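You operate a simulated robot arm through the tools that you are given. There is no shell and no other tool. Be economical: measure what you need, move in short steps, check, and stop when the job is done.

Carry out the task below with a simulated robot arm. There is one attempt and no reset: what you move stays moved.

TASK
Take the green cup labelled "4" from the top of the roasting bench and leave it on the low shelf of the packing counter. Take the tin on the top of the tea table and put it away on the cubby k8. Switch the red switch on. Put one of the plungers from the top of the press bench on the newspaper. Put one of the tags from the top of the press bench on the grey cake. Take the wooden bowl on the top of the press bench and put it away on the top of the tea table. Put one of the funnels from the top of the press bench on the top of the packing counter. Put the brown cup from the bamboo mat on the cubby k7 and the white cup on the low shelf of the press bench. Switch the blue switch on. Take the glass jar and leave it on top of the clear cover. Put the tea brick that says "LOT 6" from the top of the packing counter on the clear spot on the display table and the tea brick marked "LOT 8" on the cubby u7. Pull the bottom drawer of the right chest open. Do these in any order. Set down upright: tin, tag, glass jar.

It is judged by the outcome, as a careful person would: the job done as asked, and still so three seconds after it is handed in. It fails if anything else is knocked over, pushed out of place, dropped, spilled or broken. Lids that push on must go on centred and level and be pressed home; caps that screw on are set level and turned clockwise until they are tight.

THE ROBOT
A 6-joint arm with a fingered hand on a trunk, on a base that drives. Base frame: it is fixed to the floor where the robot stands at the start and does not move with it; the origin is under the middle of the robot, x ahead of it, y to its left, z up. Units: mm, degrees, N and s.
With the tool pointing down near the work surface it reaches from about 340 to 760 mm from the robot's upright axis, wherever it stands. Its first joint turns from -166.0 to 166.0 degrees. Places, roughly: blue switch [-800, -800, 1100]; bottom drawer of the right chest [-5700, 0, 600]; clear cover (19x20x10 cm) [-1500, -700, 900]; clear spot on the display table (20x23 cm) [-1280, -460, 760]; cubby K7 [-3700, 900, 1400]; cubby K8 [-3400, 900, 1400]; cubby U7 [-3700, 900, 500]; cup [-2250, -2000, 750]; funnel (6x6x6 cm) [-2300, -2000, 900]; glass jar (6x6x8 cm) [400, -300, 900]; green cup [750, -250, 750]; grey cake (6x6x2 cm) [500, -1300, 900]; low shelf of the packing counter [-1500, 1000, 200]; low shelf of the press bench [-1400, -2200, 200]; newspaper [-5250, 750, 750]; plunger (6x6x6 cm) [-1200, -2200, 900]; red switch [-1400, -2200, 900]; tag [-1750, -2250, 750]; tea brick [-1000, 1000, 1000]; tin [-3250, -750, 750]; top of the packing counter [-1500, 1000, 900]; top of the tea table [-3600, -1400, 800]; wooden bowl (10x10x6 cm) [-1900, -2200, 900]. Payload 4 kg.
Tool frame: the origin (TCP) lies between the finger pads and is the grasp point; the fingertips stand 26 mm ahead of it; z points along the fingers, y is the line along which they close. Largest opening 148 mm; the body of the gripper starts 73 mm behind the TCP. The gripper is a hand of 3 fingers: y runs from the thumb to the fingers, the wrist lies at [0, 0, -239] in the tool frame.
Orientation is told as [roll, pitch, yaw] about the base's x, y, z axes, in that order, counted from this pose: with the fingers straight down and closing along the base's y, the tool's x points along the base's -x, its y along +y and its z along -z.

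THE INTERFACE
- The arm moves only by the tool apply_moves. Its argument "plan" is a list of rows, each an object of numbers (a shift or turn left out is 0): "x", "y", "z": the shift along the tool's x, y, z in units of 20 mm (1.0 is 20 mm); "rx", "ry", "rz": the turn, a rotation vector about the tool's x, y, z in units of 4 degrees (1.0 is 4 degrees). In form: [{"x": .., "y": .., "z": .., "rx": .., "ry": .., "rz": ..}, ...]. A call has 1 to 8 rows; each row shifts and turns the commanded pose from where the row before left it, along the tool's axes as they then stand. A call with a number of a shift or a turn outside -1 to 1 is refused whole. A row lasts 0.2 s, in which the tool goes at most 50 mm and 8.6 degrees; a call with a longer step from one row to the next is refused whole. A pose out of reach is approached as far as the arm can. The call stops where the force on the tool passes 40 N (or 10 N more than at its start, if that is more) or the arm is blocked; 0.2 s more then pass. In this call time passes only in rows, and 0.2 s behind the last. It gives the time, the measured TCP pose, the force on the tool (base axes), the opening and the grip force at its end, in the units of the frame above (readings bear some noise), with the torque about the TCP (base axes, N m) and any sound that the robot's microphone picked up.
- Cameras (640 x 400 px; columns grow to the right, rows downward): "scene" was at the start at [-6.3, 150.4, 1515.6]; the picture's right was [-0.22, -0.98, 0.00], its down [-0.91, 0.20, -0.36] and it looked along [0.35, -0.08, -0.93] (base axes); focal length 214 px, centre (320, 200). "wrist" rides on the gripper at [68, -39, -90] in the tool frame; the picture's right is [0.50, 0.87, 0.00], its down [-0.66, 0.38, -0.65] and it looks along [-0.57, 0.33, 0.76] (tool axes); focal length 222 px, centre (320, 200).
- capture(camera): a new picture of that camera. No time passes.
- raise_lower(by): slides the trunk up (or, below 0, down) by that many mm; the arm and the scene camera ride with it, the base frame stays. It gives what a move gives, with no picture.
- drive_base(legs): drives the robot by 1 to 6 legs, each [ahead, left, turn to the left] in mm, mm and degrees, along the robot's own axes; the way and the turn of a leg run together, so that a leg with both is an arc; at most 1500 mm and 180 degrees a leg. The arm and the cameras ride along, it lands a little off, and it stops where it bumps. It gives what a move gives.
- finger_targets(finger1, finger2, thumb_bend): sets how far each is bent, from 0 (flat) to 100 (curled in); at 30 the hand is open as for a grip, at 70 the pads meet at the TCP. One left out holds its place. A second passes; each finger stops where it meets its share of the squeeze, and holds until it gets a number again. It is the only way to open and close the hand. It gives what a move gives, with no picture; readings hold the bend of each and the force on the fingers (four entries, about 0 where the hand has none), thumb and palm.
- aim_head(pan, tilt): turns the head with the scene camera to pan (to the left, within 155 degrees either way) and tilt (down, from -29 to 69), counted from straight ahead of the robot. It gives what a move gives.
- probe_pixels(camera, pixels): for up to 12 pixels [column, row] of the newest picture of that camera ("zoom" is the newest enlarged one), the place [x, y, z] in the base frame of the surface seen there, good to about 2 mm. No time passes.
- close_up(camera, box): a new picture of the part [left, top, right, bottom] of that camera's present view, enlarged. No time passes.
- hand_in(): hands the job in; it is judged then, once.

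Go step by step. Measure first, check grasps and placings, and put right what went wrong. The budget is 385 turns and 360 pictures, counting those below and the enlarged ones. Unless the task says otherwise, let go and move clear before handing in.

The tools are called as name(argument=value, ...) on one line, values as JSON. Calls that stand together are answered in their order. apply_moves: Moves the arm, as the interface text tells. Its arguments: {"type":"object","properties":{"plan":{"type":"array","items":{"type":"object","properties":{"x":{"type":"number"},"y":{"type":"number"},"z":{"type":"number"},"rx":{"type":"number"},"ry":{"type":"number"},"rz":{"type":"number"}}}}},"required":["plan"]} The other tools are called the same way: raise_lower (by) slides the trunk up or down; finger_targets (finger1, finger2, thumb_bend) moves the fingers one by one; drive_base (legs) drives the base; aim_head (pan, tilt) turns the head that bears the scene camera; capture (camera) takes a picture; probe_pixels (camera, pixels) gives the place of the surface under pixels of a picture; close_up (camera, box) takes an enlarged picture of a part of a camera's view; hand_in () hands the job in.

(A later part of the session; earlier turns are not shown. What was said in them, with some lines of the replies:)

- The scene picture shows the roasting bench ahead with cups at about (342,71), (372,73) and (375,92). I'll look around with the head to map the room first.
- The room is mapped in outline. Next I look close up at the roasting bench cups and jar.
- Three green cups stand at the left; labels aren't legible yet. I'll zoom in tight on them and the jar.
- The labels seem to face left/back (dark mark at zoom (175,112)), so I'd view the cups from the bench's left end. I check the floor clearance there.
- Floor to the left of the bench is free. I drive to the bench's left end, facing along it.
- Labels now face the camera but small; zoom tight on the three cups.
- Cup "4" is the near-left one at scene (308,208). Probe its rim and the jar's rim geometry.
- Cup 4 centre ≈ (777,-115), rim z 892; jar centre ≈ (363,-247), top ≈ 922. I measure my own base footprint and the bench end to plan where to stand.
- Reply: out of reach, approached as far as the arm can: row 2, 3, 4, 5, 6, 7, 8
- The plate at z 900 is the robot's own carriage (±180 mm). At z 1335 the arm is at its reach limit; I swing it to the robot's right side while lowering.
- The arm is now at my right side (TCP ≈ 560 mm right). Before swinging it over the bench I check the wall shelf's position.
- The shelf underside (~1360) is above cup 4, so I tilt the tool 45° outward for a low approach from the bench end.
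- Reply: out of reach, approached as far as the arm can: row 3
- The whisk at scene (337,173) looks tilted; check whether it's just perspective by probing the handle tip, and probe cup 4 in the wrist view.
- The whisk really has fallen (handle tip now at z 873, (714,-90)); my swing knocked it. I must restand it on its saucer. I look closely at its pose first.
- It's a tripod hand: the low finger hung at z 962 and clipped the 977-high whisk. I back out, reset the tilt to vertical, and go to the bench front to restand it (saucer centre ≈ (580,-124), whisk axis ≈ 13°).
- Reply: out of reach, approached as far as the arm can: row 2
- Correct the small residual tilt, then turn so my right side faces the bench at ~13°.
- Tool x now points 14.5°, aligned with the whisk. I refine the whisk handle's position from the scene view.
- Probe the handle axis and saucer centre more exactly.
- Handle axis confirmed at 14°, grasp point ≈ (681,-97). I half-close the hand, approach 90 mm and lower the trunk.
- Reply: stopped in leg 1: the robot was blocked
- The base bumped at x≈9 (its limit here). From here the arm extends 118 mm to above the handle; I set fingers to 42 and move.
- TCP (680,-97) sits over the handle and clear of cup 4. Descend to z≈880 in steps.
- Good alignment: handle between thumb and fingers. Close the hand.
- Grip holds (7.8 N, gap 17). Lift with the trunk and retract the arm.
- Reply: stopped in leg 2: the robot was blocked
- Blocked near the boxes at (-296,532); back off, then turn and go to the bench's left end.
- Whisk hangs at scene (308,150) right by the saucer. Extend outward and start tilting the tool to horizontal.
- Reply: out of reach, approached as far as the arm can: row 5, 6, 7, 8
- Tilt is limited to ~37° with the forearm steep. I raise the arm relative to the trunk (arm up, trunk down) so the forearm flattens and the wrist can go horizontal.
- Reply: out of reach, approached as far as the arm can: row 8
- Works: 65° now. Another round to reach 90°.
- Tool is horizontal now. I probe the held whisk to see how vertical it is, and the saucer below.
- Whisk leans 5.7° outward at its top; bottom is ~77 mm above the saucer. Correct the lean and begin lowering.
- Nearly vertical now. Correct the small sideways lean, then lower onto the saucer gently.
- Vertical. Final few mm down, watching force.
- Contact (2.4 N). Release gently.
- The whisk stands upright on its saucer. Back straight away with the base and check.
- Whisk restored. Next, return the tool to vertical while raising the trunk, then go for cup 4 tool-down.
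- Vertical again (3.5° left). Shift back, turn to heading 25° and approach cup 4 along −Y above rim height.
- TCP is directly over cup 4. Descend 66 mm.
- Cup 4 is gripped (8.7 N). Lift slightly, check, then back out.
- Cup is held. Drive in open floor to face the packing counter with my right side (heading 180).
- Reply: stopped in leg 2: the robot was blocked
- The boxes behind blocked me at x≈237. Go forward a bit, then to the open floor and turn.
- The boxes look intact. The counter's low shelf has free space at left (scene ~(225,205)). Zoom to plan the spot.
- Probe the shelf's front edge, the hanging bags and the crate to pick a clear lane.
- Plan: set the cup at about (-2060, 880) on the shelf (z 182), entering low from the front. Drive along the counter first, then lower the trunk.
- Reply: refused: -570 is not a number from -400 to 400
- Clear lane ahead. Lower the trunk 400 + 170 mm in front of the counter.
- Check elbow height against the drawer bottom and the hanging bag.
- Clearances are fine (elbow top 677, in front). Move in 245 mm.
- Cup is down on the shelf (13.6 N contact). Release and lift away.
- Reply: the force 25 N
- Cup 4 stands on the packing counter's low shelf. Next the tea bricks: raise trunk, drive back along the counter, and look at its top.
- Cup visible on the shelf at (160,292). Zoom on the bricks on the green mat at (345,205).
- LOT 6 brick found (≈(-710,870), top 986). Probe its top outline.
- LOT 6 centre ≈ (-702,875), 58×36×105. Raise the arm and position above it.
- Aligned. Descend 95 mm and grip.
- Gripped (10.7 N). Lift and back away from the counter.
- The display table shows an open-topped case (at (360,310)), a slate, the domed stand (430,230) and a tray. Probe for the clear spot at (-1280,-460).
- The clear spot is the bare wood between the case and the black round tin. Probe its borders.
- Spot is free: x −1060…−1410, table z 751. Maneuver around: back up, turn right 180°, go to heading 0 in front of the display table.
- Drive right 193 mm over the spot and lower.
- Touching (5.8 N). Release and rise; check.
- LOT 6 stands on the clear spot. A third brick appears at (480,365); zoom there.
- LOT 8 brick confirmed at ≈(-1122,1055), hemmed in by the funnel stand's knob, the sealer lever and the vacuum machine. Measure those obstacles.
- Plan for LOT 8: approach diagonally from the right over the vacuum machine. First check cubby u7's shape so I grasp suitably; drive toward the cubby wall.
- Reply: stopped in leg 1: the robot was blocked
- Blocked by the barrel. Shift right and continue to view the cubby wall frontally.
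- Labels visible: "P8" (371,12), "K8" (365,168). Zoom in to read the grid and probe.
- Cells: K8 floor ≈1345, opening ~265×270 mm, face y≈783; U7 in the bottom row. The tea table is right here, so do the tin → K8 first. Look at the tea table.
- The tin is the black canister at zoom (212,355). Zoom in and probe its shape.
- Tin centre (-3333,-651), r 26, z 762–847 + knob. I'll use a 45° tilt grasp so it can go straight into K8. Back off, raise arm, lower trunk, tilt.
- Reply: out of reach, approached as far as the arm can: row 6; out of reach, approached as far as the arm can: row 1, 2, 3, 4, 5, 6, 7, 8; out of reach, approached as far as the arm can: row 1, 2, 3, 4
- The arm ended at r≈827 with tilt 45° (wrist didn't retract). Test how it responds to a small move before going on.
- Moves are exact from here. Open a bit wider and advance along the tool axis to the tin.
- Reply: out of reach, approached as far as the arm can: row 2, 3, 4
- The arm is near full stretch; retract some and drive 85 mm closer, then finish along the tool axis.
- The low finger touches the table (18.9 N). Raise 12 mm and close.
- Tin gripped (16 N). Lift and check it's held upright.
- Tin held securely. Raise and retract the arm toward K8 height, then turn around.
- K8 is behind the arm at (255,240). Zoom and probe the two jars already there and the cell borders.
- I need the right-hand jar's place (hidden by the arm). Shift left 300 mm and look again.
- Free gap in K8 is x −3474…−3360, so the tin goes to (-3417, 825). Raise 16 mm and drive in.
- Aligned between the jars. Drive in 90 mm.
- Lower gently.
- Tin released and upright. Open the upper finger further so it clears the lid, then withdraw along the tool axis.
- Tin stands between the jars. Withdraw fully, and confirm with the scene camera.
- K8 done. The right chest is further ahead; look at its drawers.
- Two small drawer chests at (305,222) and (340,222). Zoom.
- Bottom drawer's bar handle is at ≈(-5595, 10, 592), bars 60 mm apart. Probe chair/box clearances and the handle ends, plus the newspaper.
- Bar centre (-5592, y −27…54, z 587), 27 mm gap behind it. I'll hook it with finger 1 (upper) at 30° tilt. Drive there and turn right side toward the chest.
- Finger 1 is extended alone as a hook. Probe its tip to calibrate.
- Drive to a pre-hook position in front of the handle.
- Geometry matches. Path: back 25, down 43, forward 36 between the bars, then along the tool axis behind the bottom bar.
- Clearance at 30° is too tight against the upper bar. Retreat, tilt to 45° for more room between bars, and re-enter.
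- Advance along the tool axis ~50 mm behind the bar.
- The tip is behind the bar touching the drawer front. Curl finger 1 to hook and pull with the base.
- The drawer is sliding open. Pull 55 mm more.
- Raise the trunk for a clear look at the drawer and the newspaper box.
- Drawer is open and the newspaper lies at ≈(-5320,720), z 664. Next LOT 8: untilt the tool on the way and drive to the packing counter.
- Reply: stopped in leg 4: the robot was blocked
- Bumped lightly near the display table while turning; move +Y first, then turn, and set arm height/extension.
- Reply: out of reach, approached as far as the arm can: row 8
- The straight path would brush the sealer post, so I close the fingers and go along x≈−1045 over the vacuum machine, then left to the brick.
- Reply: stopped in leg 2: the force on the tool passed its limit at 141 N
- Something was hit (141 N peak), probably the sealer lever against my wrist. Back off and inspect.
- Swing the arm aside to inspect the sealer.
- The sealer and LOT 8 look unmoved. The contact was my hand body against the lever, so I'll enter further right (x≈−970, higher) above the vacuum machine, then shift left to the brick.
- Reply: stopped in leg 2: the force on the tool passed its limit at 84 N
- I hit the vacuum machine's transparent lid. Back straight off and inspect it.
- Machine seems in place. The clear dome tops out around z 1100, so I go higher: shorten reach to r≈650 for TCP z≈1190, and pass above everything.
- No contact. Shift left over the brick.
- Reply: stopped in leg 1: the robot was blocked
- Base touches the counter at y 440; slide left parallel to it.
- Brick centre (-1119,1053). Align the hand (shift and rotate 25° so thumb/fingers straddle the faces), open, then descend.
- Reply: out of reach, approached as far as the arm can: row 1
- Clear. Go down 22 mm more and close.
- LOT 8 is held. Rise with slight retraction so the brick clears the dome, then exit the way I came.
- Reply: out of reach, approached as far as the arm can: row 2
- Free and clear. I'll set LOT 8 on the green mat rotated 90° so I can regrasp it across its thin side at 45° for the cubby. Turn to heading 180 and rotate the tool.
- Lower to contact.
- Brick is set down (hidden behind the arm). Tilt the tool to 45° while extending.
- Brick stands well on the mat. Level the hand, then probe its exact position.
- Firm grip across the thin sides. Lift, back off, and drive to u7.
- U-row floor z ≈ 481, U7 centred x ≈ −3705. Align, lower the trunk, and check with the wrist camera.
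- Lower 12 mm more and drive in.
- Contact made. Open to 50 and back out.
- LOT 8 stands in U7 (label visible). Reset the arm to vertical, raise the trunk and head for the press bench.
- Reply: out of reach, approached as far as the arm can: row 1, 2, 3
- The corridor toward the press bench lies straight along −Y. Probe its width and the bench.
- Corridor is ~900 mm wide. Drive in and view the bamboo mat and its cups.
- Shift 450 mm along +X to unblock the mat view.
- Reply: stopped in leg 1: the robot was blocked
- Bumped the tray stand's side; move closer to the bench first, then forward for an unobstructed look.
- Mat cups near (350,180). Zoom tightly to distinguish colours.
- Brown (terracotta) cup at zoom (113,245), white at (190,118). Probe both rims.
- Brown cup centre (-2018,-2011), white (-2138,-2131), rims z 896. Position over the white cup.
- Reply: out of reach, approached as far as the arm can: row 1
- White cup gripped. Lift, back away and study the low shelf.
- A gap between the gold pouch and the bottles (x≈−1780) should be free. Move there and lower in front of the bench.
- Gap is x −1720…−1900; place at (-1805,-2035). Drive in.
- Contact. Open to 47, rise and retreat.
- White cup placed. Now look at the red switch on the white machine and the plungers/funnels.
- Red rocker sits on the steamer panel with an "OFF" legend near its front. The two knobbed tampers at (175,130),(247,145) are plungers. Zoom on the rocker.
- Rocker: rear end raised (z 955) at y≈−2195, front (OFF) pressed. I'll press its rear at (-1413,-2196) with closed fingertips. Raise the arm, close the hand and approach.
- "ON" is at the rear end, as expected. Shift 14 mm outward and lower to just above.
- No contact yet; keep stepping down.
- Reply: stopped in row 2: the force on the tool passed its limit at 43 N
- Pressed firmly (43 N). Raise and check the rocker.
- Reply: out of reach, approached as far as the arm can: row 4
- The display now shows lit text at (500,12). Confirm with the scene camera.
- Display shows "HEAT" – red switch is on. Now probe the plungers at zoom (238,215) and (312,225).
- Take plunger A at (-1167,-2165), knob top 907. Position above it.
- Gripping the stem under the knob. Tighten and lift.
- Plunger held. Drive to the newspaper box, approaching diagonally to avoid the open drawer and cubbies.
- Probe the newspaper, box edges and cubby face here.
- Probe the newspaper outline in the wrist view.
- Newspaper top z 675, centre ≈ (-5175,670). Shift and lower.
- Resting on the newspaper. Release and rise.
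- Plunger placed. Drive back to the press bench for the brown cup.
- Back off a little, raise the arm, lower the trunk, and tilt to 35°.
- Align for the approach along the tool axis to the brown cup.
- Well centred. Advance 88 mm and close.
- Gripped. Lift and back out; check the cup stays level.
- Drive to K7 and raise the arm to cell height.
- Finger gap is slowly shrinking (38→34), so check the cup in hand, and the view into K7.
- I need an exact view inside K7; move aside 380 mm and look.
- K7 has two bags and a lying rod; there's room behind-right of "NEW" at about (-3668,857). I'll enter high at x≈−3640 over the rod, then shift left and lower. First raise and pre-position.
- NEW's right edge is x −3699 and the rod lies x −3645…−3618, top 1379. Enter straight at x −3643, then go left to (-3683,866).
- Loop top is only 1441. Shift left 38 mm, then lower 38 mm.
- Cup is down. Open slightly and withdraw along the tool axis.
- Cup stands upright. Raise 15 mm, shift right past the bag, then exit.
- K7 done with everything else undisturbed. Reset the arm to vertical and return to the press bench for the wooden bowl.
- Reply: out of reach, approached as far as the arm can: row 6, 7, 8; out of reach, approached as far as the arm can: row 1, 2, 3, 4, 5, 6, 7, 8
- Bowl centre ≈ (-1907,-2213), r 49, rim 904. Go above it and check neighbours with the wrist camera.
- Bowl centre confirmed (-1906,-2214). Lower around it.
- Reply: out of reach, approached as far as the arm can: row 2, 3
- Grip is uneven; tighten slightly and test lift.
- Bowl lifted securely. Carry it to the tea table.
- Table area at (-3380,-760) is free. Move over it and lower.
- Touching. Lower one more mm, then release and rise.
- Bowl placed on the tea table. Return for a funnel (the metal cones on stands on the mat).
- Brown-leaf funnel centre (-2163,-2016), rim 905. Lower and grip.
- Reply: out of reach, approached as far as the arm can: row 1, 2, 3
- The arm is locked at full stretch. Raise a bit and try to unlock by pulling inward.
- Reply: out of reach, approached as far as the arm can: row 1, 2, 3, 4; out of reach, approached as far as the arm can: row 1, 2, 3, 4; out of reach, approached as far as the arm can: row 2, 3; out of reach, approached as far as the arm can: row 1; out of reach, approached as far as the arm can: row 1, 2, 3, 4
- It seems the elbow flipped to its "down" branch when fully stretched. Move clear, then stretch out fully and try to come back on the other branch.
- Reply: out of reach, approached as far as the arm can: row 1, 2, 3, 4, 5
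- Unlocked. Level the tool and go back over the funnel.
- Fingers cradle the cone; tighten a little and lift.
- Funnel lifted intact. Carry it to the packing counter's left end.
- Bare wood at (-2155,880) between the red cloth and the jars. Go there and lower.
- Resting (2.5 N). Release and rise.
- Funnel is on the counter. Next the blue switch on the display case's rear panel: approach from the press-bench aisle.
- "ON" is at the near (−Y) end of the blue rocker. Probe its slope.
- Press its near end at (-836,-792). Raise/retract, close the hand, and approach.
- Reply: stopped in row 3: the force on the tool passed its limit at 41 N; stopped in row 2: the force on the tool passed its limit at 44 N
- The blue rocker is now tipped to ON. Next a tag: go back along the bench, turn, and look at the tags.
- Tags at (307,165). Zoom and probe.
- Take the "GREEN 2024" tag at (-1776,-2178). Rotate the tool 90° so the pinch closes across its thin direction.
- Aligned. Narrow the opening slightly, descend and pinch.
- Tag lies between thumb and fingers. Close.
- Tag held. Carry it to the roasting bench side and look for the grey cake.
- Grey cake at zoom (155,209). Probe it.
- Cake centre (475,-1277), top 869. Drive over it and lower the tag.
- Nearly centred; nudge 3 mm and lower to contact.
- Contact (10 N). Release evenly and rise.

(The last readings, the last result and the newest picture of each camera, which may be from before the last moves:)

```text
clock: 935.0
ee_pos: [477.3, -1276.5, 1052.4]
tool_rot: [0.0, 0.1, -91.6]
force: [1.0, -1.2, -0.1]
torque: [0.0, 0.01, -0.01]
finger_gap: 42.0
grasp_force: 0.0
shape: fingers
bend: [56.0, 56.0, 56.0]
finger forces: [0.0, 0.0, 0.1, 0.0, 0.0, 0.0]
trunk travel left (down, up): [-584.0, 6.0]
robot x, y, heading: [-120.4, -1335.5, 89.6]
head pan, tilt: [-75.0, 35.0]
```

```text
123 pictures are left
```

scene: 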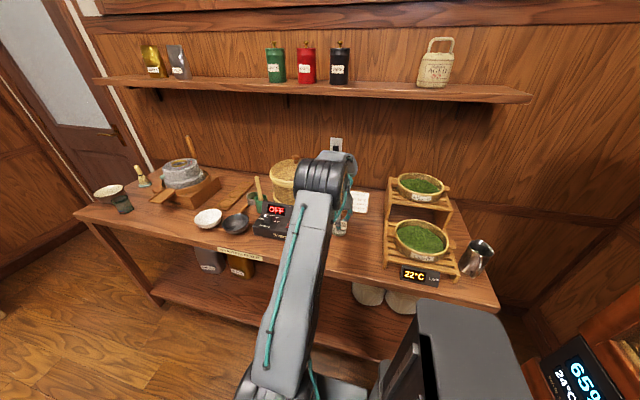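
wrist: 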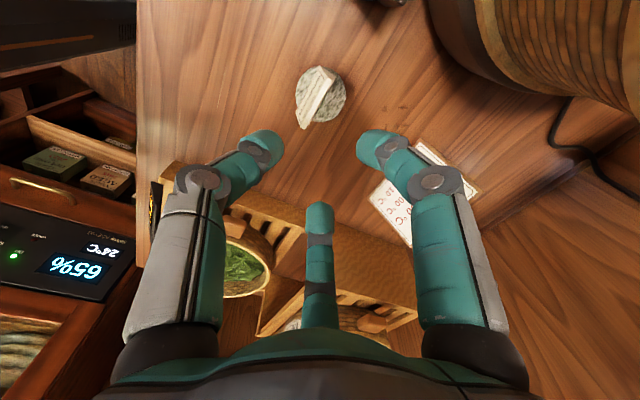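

Tag stands on the cake. Last item: the glass jar. Retreat from the bench, drive along it, and look at the jar.

drive_base(legs=[[0, 330, 0], [1030, 0, 0]])

aim_head(pan=-75, tilt=40)

capture(camera="scene")

close_up(camera="scene", box=[200, 120, 400, 260])

```text
clock: 942.1
ee_pos: [152.8, -253.7, 1051.0]
tool_rot: [0.1, 0.0, -91.5]
force: [1.1, -0.3, 0.1]
torque: [-0.02, -0.02, -0.03]
finger_gap: 42.2
grasp_force: 0.0
shape: fingers
bend: [56.0, 56.0, 56.0]
finger forces: [0.0, 0.0, 0.1, 0.0, 0.0, 0.0]
trunk travel left (down, up): [-584.0, 6.0]
robot x, y, heading: [-444.6, -314.2, 90.0]
head pan, tilt: [-75.0, 35.0]
```

```text
clock: 942.8
ee_pos: [151.8, -254.2, 1050.4]
tool_rot: [0.0, 0.1, -91.5]
force: [-0.1, -0.6, 0.3]
torque: [0.03, 0.02, 0.0]
finger_gap: 42.0
grasp_force: 0.0
shape: fingers
bend: [56.0, 56.0, 56.0]
finger forces: [0.1, 0.0, 0.0, 0.0, 0.0, 0.0]
trunk travel left (down, up): [-584.0, 6.0]
robot x, y, heading: [-445.6, -312.4, 89.7]
head pan, tilt: [-75.0, 40.0]
```

```text
122 pictures are left
```

scene: 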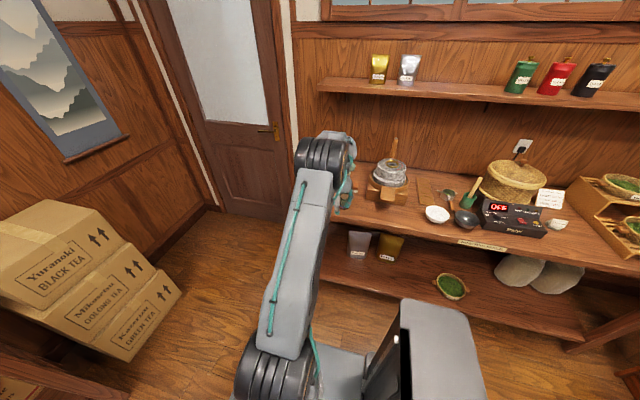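

```text
2.86 times, centred on (300, 190) of scene
```

zoom: 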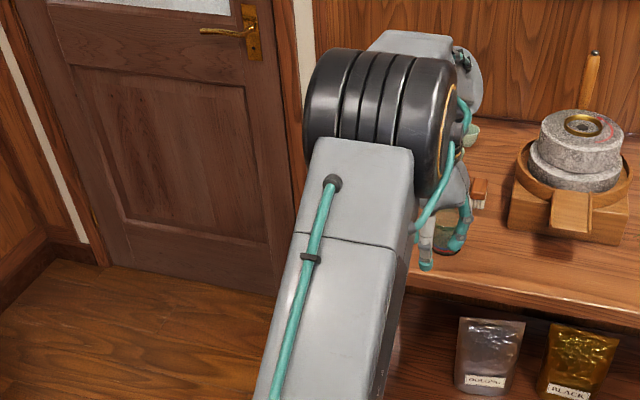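

finger_targets(finger1=42, finger2=42, thumb_bend=42)

drive_base(legs=[[0, -205, 0]])

capture(camera="wrist")

```text
clock: 943.8
ee_pos: [152.4, -254.3, 1051.7]
tool_rot: [0.0, -0.1, -91.4]
force: [-0.5, 0.2, 0.1]
torque: [0.01, 0.03, 0.0]
finger_gap: 88.1
grasp_force: 0.1
shape: fingers
bend: [42.0, 42.0, 42.0]
finger forces: [0.0, 0.1, 0.0, 0.0, 0.0, 0.0]
trunk travel left (down, up): [-584.0, 6.0]
robot x, y, heading: [-443.8, -312.5, 89.8]
head pan, tilt: [-75.0, 40.0]
```

```text
clock: 945.4
ee_pos: [357.2, -256.1, 1051.1]
tool_rot: [0.0, -0.1, -91.6]
force: [0.9, -0.5, -0.5]
torque: [0.01, 0.02, 0.01]
finger_gap: 88.1
grasp_force: 0.1
shape: fingers
bend: [42.0, 42.0, 42.0]
finger forces: [0.1, 0.0, 0.0, 0.1, 0.0, 0.1]
trunk travel left (down, up): [-584.0, 6.0]
robot x, y, heading: [-238.9, -312.6, 89.8]
head pan, tilt: [-75.0, 40.0]
```

```text
120 pictures are left
```

wrist: 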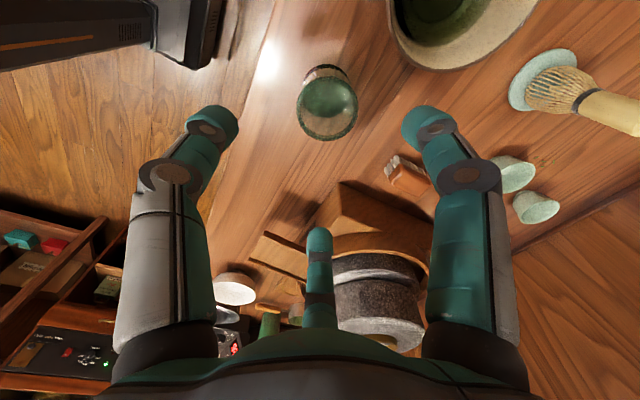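

probe_pixels(camera="wrist", pixels=[[300, 108], [356, 108], [328, 137], [327, 80], [310, 130], [345, 130], [395, 40], [440, 65], [270, 255], [330, 215]])

```text
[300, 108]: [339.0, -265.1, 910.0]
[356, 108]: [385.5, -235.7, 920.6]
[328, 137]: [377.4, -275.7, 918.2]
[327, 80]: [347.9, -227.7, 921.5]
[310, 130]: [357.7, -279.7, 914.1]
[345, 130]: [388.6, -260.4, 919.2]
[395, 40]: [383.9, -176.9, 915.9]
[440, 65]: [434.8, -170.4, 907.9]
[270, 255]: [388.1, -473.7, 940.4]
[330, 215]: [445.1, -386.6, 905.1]
```

Jar centre (362,-252), top 921. Lower and grip.

raise_lower(by=-118)

apply_moves(plan=[{"x": 0.17, "y": 0.24, "z": 0.6}, {"z": 0.7}, {"z": 0.6}])

finger_targets(finger1=62, finger2=62, thumb_bend=62)

capture(camera="wrist")

```text
clock: 946.9
ee_pos: [356.9, -256.2, 933.7]
tool_rot: [0.0, -0.1, -91.7]
force: [-0.3, -0.3, 0.0]
torque: [-0.01, 0.02, -0.02]
finger_gap: 88.0
grasp_force: 0.0
shape: fingers
bend: [42.0, 42.0, 42.0]
finger forces: [0.0, 0.1, 0.1, 0.0, 0.0, 0.0]
trunk travel left (down, up): [-466.0, 124.0]
robot x, y, heading: [-240.0, -311.9, 89.5]
head pan, tilt: [-75.0, 40.0]
```

```text
clock: 947.7
ee_pos: [361.9, -252.3, 894.7]
tool_rot: [-0.1, 0.0, -91.5]
force: [-0.3, 0.9, -0.2]
torque: [0.07, 0.0, 0.02]
finger_gap: 87.9
grasp_force: 0.0
shape: fingers
bend: [42.0, 42.0, 42.0]
finger forces: [0.0, 0.1, 0.0, 0.1, 0.0, 0.0]
trunk travel left (down, up): [-466.0, 124.0]
robot x, y, heading: [-237.5, -319.0, 89.4]
head pan, tilt: [-75.0, 40.0]
```

```text
clock: 948.7
ee_pos: [362.3, -253.2, 895.4]
tool_rot: [-0.1, 0.0, -91.6]
force: [0.6, -0.6, 0.9]
torque: [-0.03, 0.01, -0.02]
finger_gap: 44.2
grasp_force: 8.7
shape: fingers
bend: [55.0, 55.0, 58.0]
finger forces: [6.1, 5.4, 0.0, 0.1, 6.6, 0.0]
trunk travel left (down, up): [-466.0, 124.0]
robot x, y, heading: [-239.2, -314.6, 89.6]
head pan, tilt: [-75.0, 40.0]
```

```text
119 pictures are left
```

wrist: 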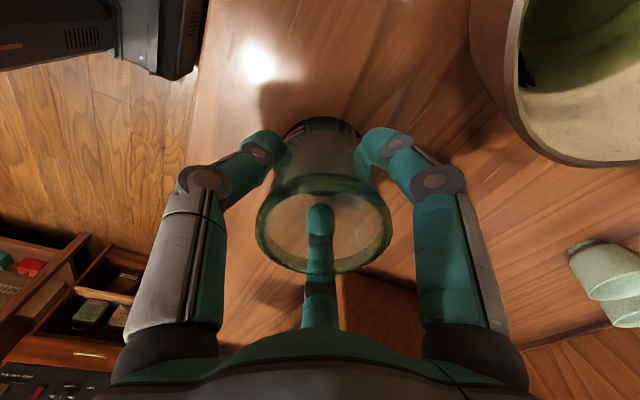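

Jar gripped. Lift, and route around to the south side of the display table.

raise_lower(by=124)

drive_base(legs=[[0, 160, 0], [-1225, 0, 0], [0, 0, 90.4], [1040, 0, 0]])

aim_head(pan=-75, tilt=42)

capture(camera="scene")

capture(camera="wrist")

```text
clock: 950.2
ee_pos: [363.2, -253.3, 1019.1]
tool_rot: [0.1, -0.1, -91.6]
force: [0.7, 0.3, -0.6]
torque: [-0.02, 0.01, 0.0]
finger_gap: 44.0
grasp_force: 8.9
shape: fingers
bend: [55.0, 55.0, 58.0]
finger forces: [6.1, 5.5, 0.0, 0.1, 6.5, 0.0]
trunk travel left (down, up): [-590.0, 0.0]
robot x, y, heading: [-237.7, -315.4, 89.6]
head pan, tilt: [-75.0, 40.0]
```

```text
clock: 966.2
ee_pos: [-1499.2, -951.5, 1018.9]
tool_rot: [0.0, 0.0, -1.1]
force: [0.5, -0.4, -0.8]
torque: [0.02, 0.0, -0.01]
finger_gap: 44.0
grasp_force: 8.9
shape: fingers
bend: [55.0, 55.0, 58.0]
finger forces: [6.0, 5.4, 0.1, 0.0, 6.3, 0.1]
trunk travel left (down, up): [-590.0, 0.0]
robot x, y, heading: [-1437.1, -1551.5, -179.7]
head pan, tilt: [-75.0, 40.0]
```

```text
clock: 966.8
ee_pos: [-1500.2, -951.3, 1019.4]
tool_rot: [0.0, 0.0, -1.1]
force: [-0.4, 0.3, -1.5]
torque: [0.02, 0.01, 0.01]
finger_gap: 44.0
grasp_force: 8.6
shape: fingers
bend: [55.0, 55.0, 58.0]
finger forces: [6.1, 5.4, 0.1, 0.0, 6.2, 0.0]
trunk travel left (down, up): [-590.0, 0.0]
robot x, y, heading: [-1433.7, -1549.5, -179.5]
head pan, tilt: [-75.0, 42.0]
```

```text
118 pictures are left
```

scene: 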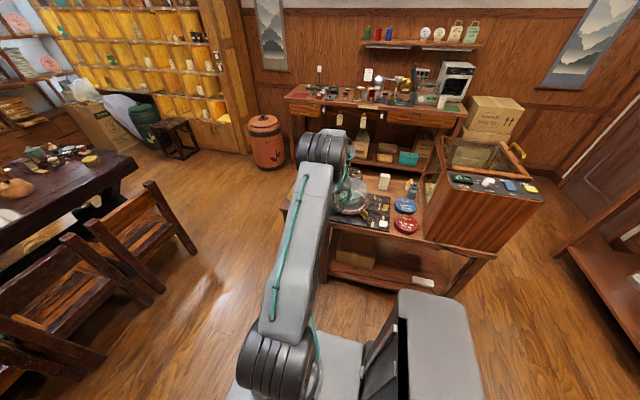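

```text
117 pictures are left
```

wrist: 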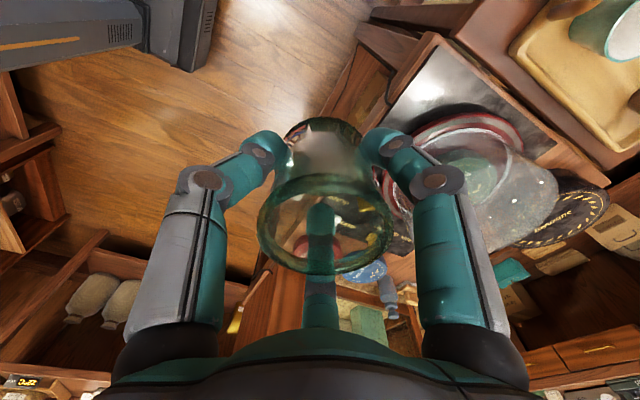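

drive_base(legs=[[330, 0, 0]])

close_up(camera="scene", box=[330, 140, 470, 240])

probe_pixels(camera="zoom", pixels=[[260, 120], [260, 150], [260, 180], [200, 150], [320, 150], [230, 130], [290, 130], [260, 210], [260, 240], [180, 180], [340, 180]])

```text
clock: 969.0
ee_pos: [-1830.2, -952.6, 1018.5]
tool_rot: [0.0, -0.1, -1.1]
force: [-0.1, 0.1, -0.5]
torque: [0.03, -0.02, 0.0]
finger_gap: 43.7
grasp_force: 8.8
shape: fingers
bend: [55.0, 55.0, 58.0]
finger forces: [6.1, 5.6, 0.1, 0.1, 6.2, 0.0]
trunk travel left (down, up): [-590.0, 0.0]
robot x, y, heading: [-1764.8, -1555.2, -179.9]
head pan, tilt: [-75.0, 42.0]
```

```text
4.00 times, centred on (400, 190) of scene
```

zoom: 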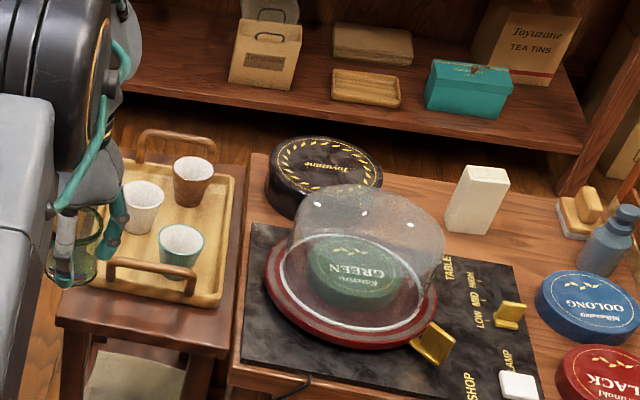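

```text
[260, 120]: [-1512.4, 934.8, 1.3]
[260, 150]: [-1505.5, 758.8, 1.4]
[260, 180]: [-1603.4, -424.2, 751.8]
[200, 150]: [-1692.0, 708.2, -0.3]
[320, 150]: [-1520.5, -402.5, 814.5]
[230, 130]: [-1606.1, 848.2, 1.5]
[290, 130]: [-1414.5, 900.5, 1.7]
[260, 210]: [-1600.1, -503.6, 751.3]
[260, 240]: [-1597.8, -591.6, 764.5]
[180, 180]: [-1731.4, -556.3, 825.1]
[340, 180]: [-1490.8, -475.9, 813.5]
```

close_up(camera="scene", box=[392, 180, 448, 230])

probe_pixels(camera="zoom", pixels=[[150, 60], [200, 60], [250, 70], [300, 90], [200, 100], [250, 110], [150, 100], [120, 90], [330, 130], [200, 140], [260, 160], [100, 150]])

```text
8.00 times, centred on (420, 205) of scene
```

zoom: 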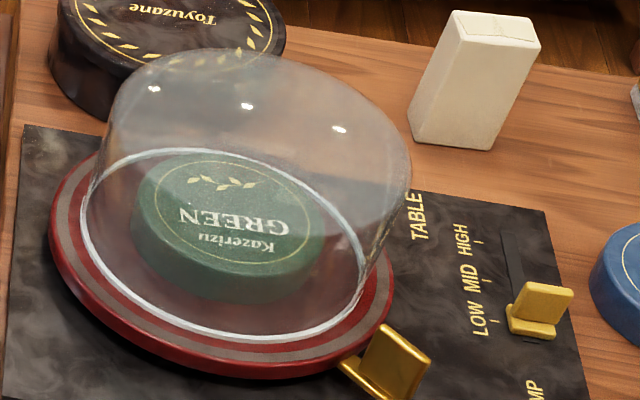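

```text
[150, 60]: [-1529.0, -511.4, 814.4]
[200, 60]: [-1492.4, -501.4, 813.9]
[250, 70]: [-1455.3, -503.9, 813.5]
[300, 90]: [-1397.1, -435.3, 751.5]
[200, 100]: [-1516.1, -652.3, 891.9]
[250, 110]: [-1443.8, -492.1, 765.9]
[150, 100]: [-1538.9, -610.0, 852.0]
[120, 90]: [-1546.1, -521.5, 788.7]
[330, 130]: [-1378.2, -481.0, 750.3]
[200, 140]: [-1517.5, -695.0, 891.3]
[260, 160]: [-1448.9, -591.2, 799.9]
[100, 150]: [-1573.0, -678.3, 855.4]
```

probe_pixels(camera="zoom", pixels=[[170, 90], [230, 90], [280, 110], [330, 110], [300, 140], [360, 150], [250, 150], [300, 180], [180, 170], [140, 130], [230, 130], [380, 180]])

```text
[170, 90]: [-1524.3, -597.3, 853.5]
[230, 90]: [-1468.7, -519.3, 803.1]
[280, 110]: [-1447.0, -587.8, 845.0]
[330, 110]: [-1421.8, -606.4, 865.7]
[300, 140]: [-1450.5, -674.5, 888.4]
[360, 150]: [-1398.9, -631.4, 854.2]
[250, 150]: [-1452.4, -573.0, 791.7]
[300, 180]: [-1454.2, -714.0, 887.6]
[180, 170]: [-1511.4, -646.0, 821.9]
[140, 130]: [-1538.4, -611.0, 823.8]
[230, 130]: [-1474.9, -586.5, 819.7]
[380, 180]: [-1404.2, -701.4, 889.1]
```

Dome fitted: centre (-1478,-683), flat top z ≈ 890. Move over it and lower slowly.

drive_base(legs=[[-350, 0, 0], [0, -268, 0]])

raise_lower(by=-62)

capture(camera="wrist")

```text
clock: 972.8
ee_pos: [-1481.6, -682.5, 1018.4]
tool_rot: [0.0, 0.0, -0.9]
force: [-0.5, 0.3, -1.2]
torque: [-0.03, 0.01, 0.01]
finger_gap: 43.8
grasp_force: 8.9
shape: fingers
bend: [55.0, 55.0, 58.0]
finger forces: [6.1, 5.4, 0.1, 0.0, 6.2, 0.1]
trunk travel left (down, up): [-590.0, 0.0]
robot x, y, heading: [-1412.0, -1284.7, -179.8]
head pan, tilt: [-75.0, 42.0]
```

```text
clock: 973.8
ee_pos: [-1482.0, -683.8, 956.6]
tool_rot: [0.1, 0.0, -1.0]
force: [0.1, 0.4, -0.9]
torque: [0.03, -0.02, -0.03]
finger_gap: 43.7
grasp_force: 8.6
shape: fingers
bend: [55.0, 55.0, 58.0]
finger forces: [6.0, 5.4, 0.0, 0.0, 6.2, 0.1]
trunk travel left (down, up): [-528.0, 62.0]
robot x, y, heading: [-1416.6, -1282.9, -179.6]
head pan, tilt: [-75.0, 42.0]
```

```text
114 pictures are left
```

wrist: 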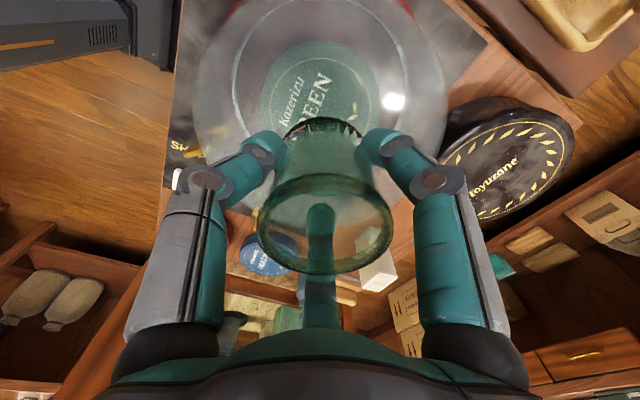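

The dome's silhouette suggests its centre may be a bit further −X. Probe the dome from the wrist view.

probe_pixels(camera="wrist", pixels=[[205, 90], [215, 60], [230, 30], [260, 10], [320, 5], [380, 10], [420, 40], [440, 90], [435, 120], [300, 60], [350, 60], [210, 130]])

probe_pixels(camera="wrist", pixels=[[200, 100], [225, 100], [250, 120], [260, 60], [300, 30], [350, 30], [390, 60], [410, 90], [420, 110], [380, 110], [240, 90], [330, 100]])

```text
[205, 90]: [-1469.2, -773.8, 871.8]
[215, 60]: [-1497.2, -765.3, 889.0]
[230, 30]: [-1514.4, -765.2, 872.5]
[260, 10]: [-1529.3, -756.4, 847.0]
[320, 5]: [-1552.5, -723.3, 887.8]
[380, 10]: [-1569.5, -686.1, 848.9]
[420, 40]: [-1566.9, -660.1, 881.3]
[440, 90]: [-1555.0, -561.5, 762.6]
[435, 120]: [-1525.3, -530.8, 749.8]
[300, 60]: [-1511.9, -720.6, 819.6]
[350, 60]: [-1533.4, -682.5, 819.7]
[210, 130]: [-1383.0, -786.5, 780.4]
```

```text
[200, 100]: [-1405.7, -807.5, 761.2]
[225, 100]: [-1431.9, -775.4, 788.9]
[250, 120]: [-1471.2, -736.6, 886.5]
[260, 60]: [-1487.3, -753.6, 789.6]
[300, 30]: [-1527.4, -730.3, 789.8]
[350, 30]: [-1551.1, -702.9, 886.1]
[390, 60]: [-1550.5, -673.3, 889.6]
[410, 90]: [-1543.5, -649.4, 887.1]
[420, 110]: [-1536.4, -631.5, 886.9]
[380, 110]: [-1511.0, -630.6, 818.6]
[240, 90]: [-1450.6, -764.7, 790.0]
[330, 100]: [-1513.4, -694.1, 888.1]
```

Points confirm centre (-1478,-683). Lower to contact.

raise_lower(by=-17)

raise_lower(by=-3)

raise_lower(by=-2)

raise_lower(by=-1.5)

```text
clock: 974.4
ee_pos: [-1482.0, -682.6, 938.8]
tool_rot: [0.1, 0.0, -0.8]
force: [0.6, -0.2, -1.6]
torque: [0.0, 0.02, -0.01]
finger_gap: 43.6
grasp_force: 9.1
shape: fingers
bend: [55.0, 55.0, 58.0]
finger forces: [6.1, 5.5, 0.0, 0.1, 6.2, 0.1]
trunk travel left (down, up): [-511.0, 79.0]
robot x, y, heading: [-1416.3, -1286.5, -179.9]
head pan, tilt: [-75.0, 42.0]
```

```text
clock: 975.0
ee_pos: [-1483.1, -683.3, 935.5]
tool_rot: [0.1, 0.1, -0.8]
force: [0.3, 0.3, -1.1]
torque: [0.01, -0.02, 0.01]
finger_gap: 43.8
grasp_force: 8.3
shape: fingers
bend: [55.0, 55.0, 58.0]
finger forces: [6.1, 5.5, 0.1, 0.0, 6.2, 0.1]
trunk travel left (down, up): [-508.0, 82.0]
robot x, y, heading: [-1416.6, -1283.8, -179.8]
head pan, tilt: [-75.0, 42.0]
```

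```text
clock: 975.5
ee_pos: [-1481.7, -682.7, 934.0]
tool_rot: [0.0, 0.0, -0.9]
force: [0.1, 0.7, -0.4]
torque: [-0.03, 0.01, -0.01]
finger_gap: 43.5
grasp_force: 9.8
shape: fingers
bend: [55.0, 55.0, 58.0]
finger forces: [6.0, 5.6, 0.1, 0.0, 6.3, 0.1]
trunk travel left (down, up): [-506.0, 84.0]
robot x, y, heading: [-1417.3, -1282.8, -179.4]
head pan, tilt: [-75.0, 42.0]
```

```text
clock: 976.0
ee_pos: [-1481.0, -683.1, 933.4]
tool_rot: [0.2, -0.1, -0.9]
force: [0.1, -0.3, 5.7]
torque: [-0.03, 0.07, 0.01]
finger_gap: 43.7
grasp_force: 8.9
shape: fingers
bend: [55.0, 55.0, 58.0]
finger forces: [6.4, 5.7, 0.0, 0.1, 6.9, 0.1]
trunk travel left (down, up): [-504.0, 86.0]
robot x, y, heading: [-1413.9, -1283.6, -179.8]
head pan, tilt: [-75.0, 42.0]
```

Contact on the dome (5.7 N). Release and rise.

finger_targets(finger1=48, finger2=48, thumb_bend=49)

finger_targets(finger1=44, finger2=44, thumb_bend=44)

raise_lower(by=86)

capture(camera="wrist")

```text
clock: 977.0
ee_pos: [-1482.2, -683.0, 932.8]
tool_rot: [-0.1, 0.0, -0.9]
force: [0.3, 0.7, 0.8]
torque: [-0.02, 0.01, 0.02]
finger_gap: 66.5
grasp_force: 0.1
shape: fingers
bend: [48.0, 48.0, 49.0]
finger forces: [0.1, 0.1, 0.0, 0.0, 0.0, 0.0]
trunk travel left (down, up): [-504.0, 86.0]
robot x, y, heading: [-1415.6, -1281.5, -179.7]
head pan, tilt: [-75.0, 42.0]
```

```text
clock: 978.0
ee_pos: [-1482.0, -683.5, 932.5]
tool_rot: [0.0, 0.0, -0.9]
force: [0.9, -0.1, 0.5]
torque: [0.02, 0.02, -0.02]
finger_gap: 81.6
grasp_force: 0.1
shape: fingers
bend: [44.0, 44.0, 44.0]
finger forces: [0.0, 0.0, 0.0, 0.1, 0.0, 0.0]
trunk travel left (down, up): [-504.0, 86.0]
robot x, y, heading: [-1417.1, -1282.2, -179.6]
head pan, tilt: [-75.0, 42.0]
```

```text
clock: 979.2
ee_pos: [-1480.6, -683.3, 1019.4]
tool_rot: [0.1, 0.0, -0.9]
force: [0.6, 0.4, -0.3]
torque: [0.0, -0.01, 0.0]
finger_gap: 81.4
grasp_force: 0.1
shape: fingers
bend: [44.0, 44.0, 44.0]
finger forces: [0.0, 0.1, 0.0, 0.1, 0.1, 0.0]
trunk travel left (down, up): [-590.0, 0.0]
robot x, y, heading: [-1414.9, -1285.0, -179.8]
head pan, tilt: [-75.0, 42.0]
```

```text
113 pictures are left
```

wrist: 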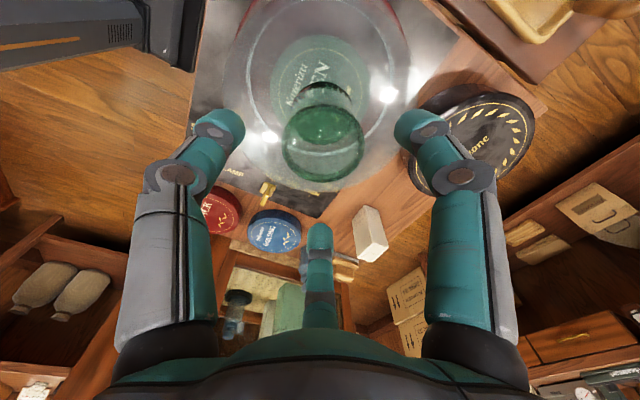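

Jar stands on the cover. Back off and take verification pictures.

drive_base(legs=[[0, 260, 0], [250, 0, 0]])

capture(camera="scene")

close_up(camera="scene", box=[330, 110, 540, 240])

close_up(camera="scene", box=[240, 60, 480, 170])

```text
clock: 982.5
ee_pos: [-1729.1, -945.0, 1018.5]
tool_rot: [0.0, 0.0, -0.9]
force: [-0.4, -0.4, 0.3]
torque: [-0.02, -0.03, 0.02]
finger_gap: 81.3
grasp_force: 0.0
shape: fingers
bend: [44.0, 44.0, 44.0]
finger forces: [0.1, 0.0, 0.0, 0.1, 0.0, 0.1]
trunk travel left (down, up): [-590.0, 0.0]
robot x, y, heading: [-1663.8, -1547.7, -179.4]
head pan, tilt: [-75.0, 42.0]
```

```text
112 pictures are left
```

scene: 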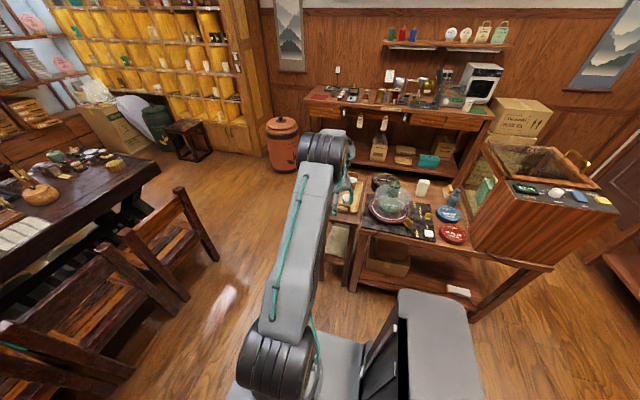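

```text
3.05 times, centred on (435, 175) of scene
```

zoom: 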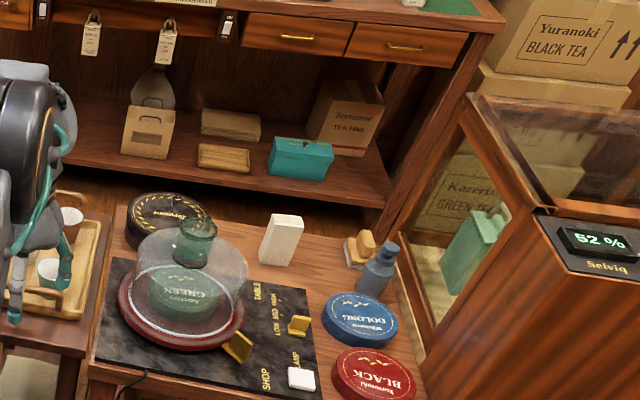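

```text
2.67 times, centred on (360, 115) of scene
```

zoom: 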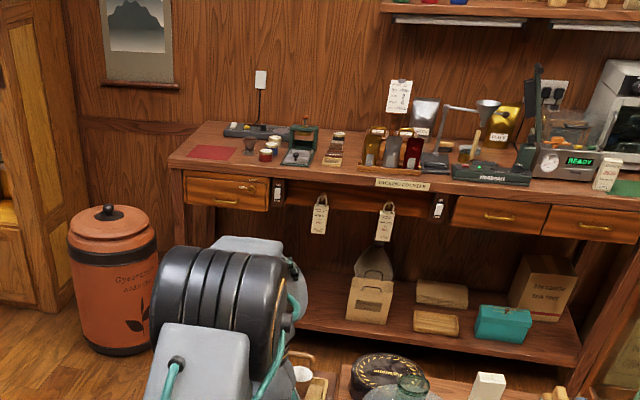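

All tasks check out in the last pictures: jar upright on the cover, LOT 6 on the table, funnel on the counter. Nothing is in hand and the arm is clear, so I hand in.

hand_in()

```text
The job is handed in.
```

I finished every task on the list and handed the job in. Along the way I knocked over and bumped a few things.

- **Whisk:** my arm knocked over the tea whisk on the roasting bench early on. I stood it back upright on its saucer, in roughly its old place.
- **Packing counter:** while fetching the LOT 8 brick I hit the sealer's lever (about 141 N) and the vacuum machine's clear lid (about 84 N). Both looked unmoved in later pictures, but I did not measure their positions before and after.
- **Furniture:** the base bumped the roasting bench, packing counter, display table, tray stand, barrel and cardboard boxes. I saw nothing shift.
- **Funnel:** I took the "funnels" to be the metal cones with tea leaves on the bamboo mat. The one I moved to the packing counter still held its leaves.

Cup 4, the LOT 8 brick and the tag were checked when I set them down, not again at the end.
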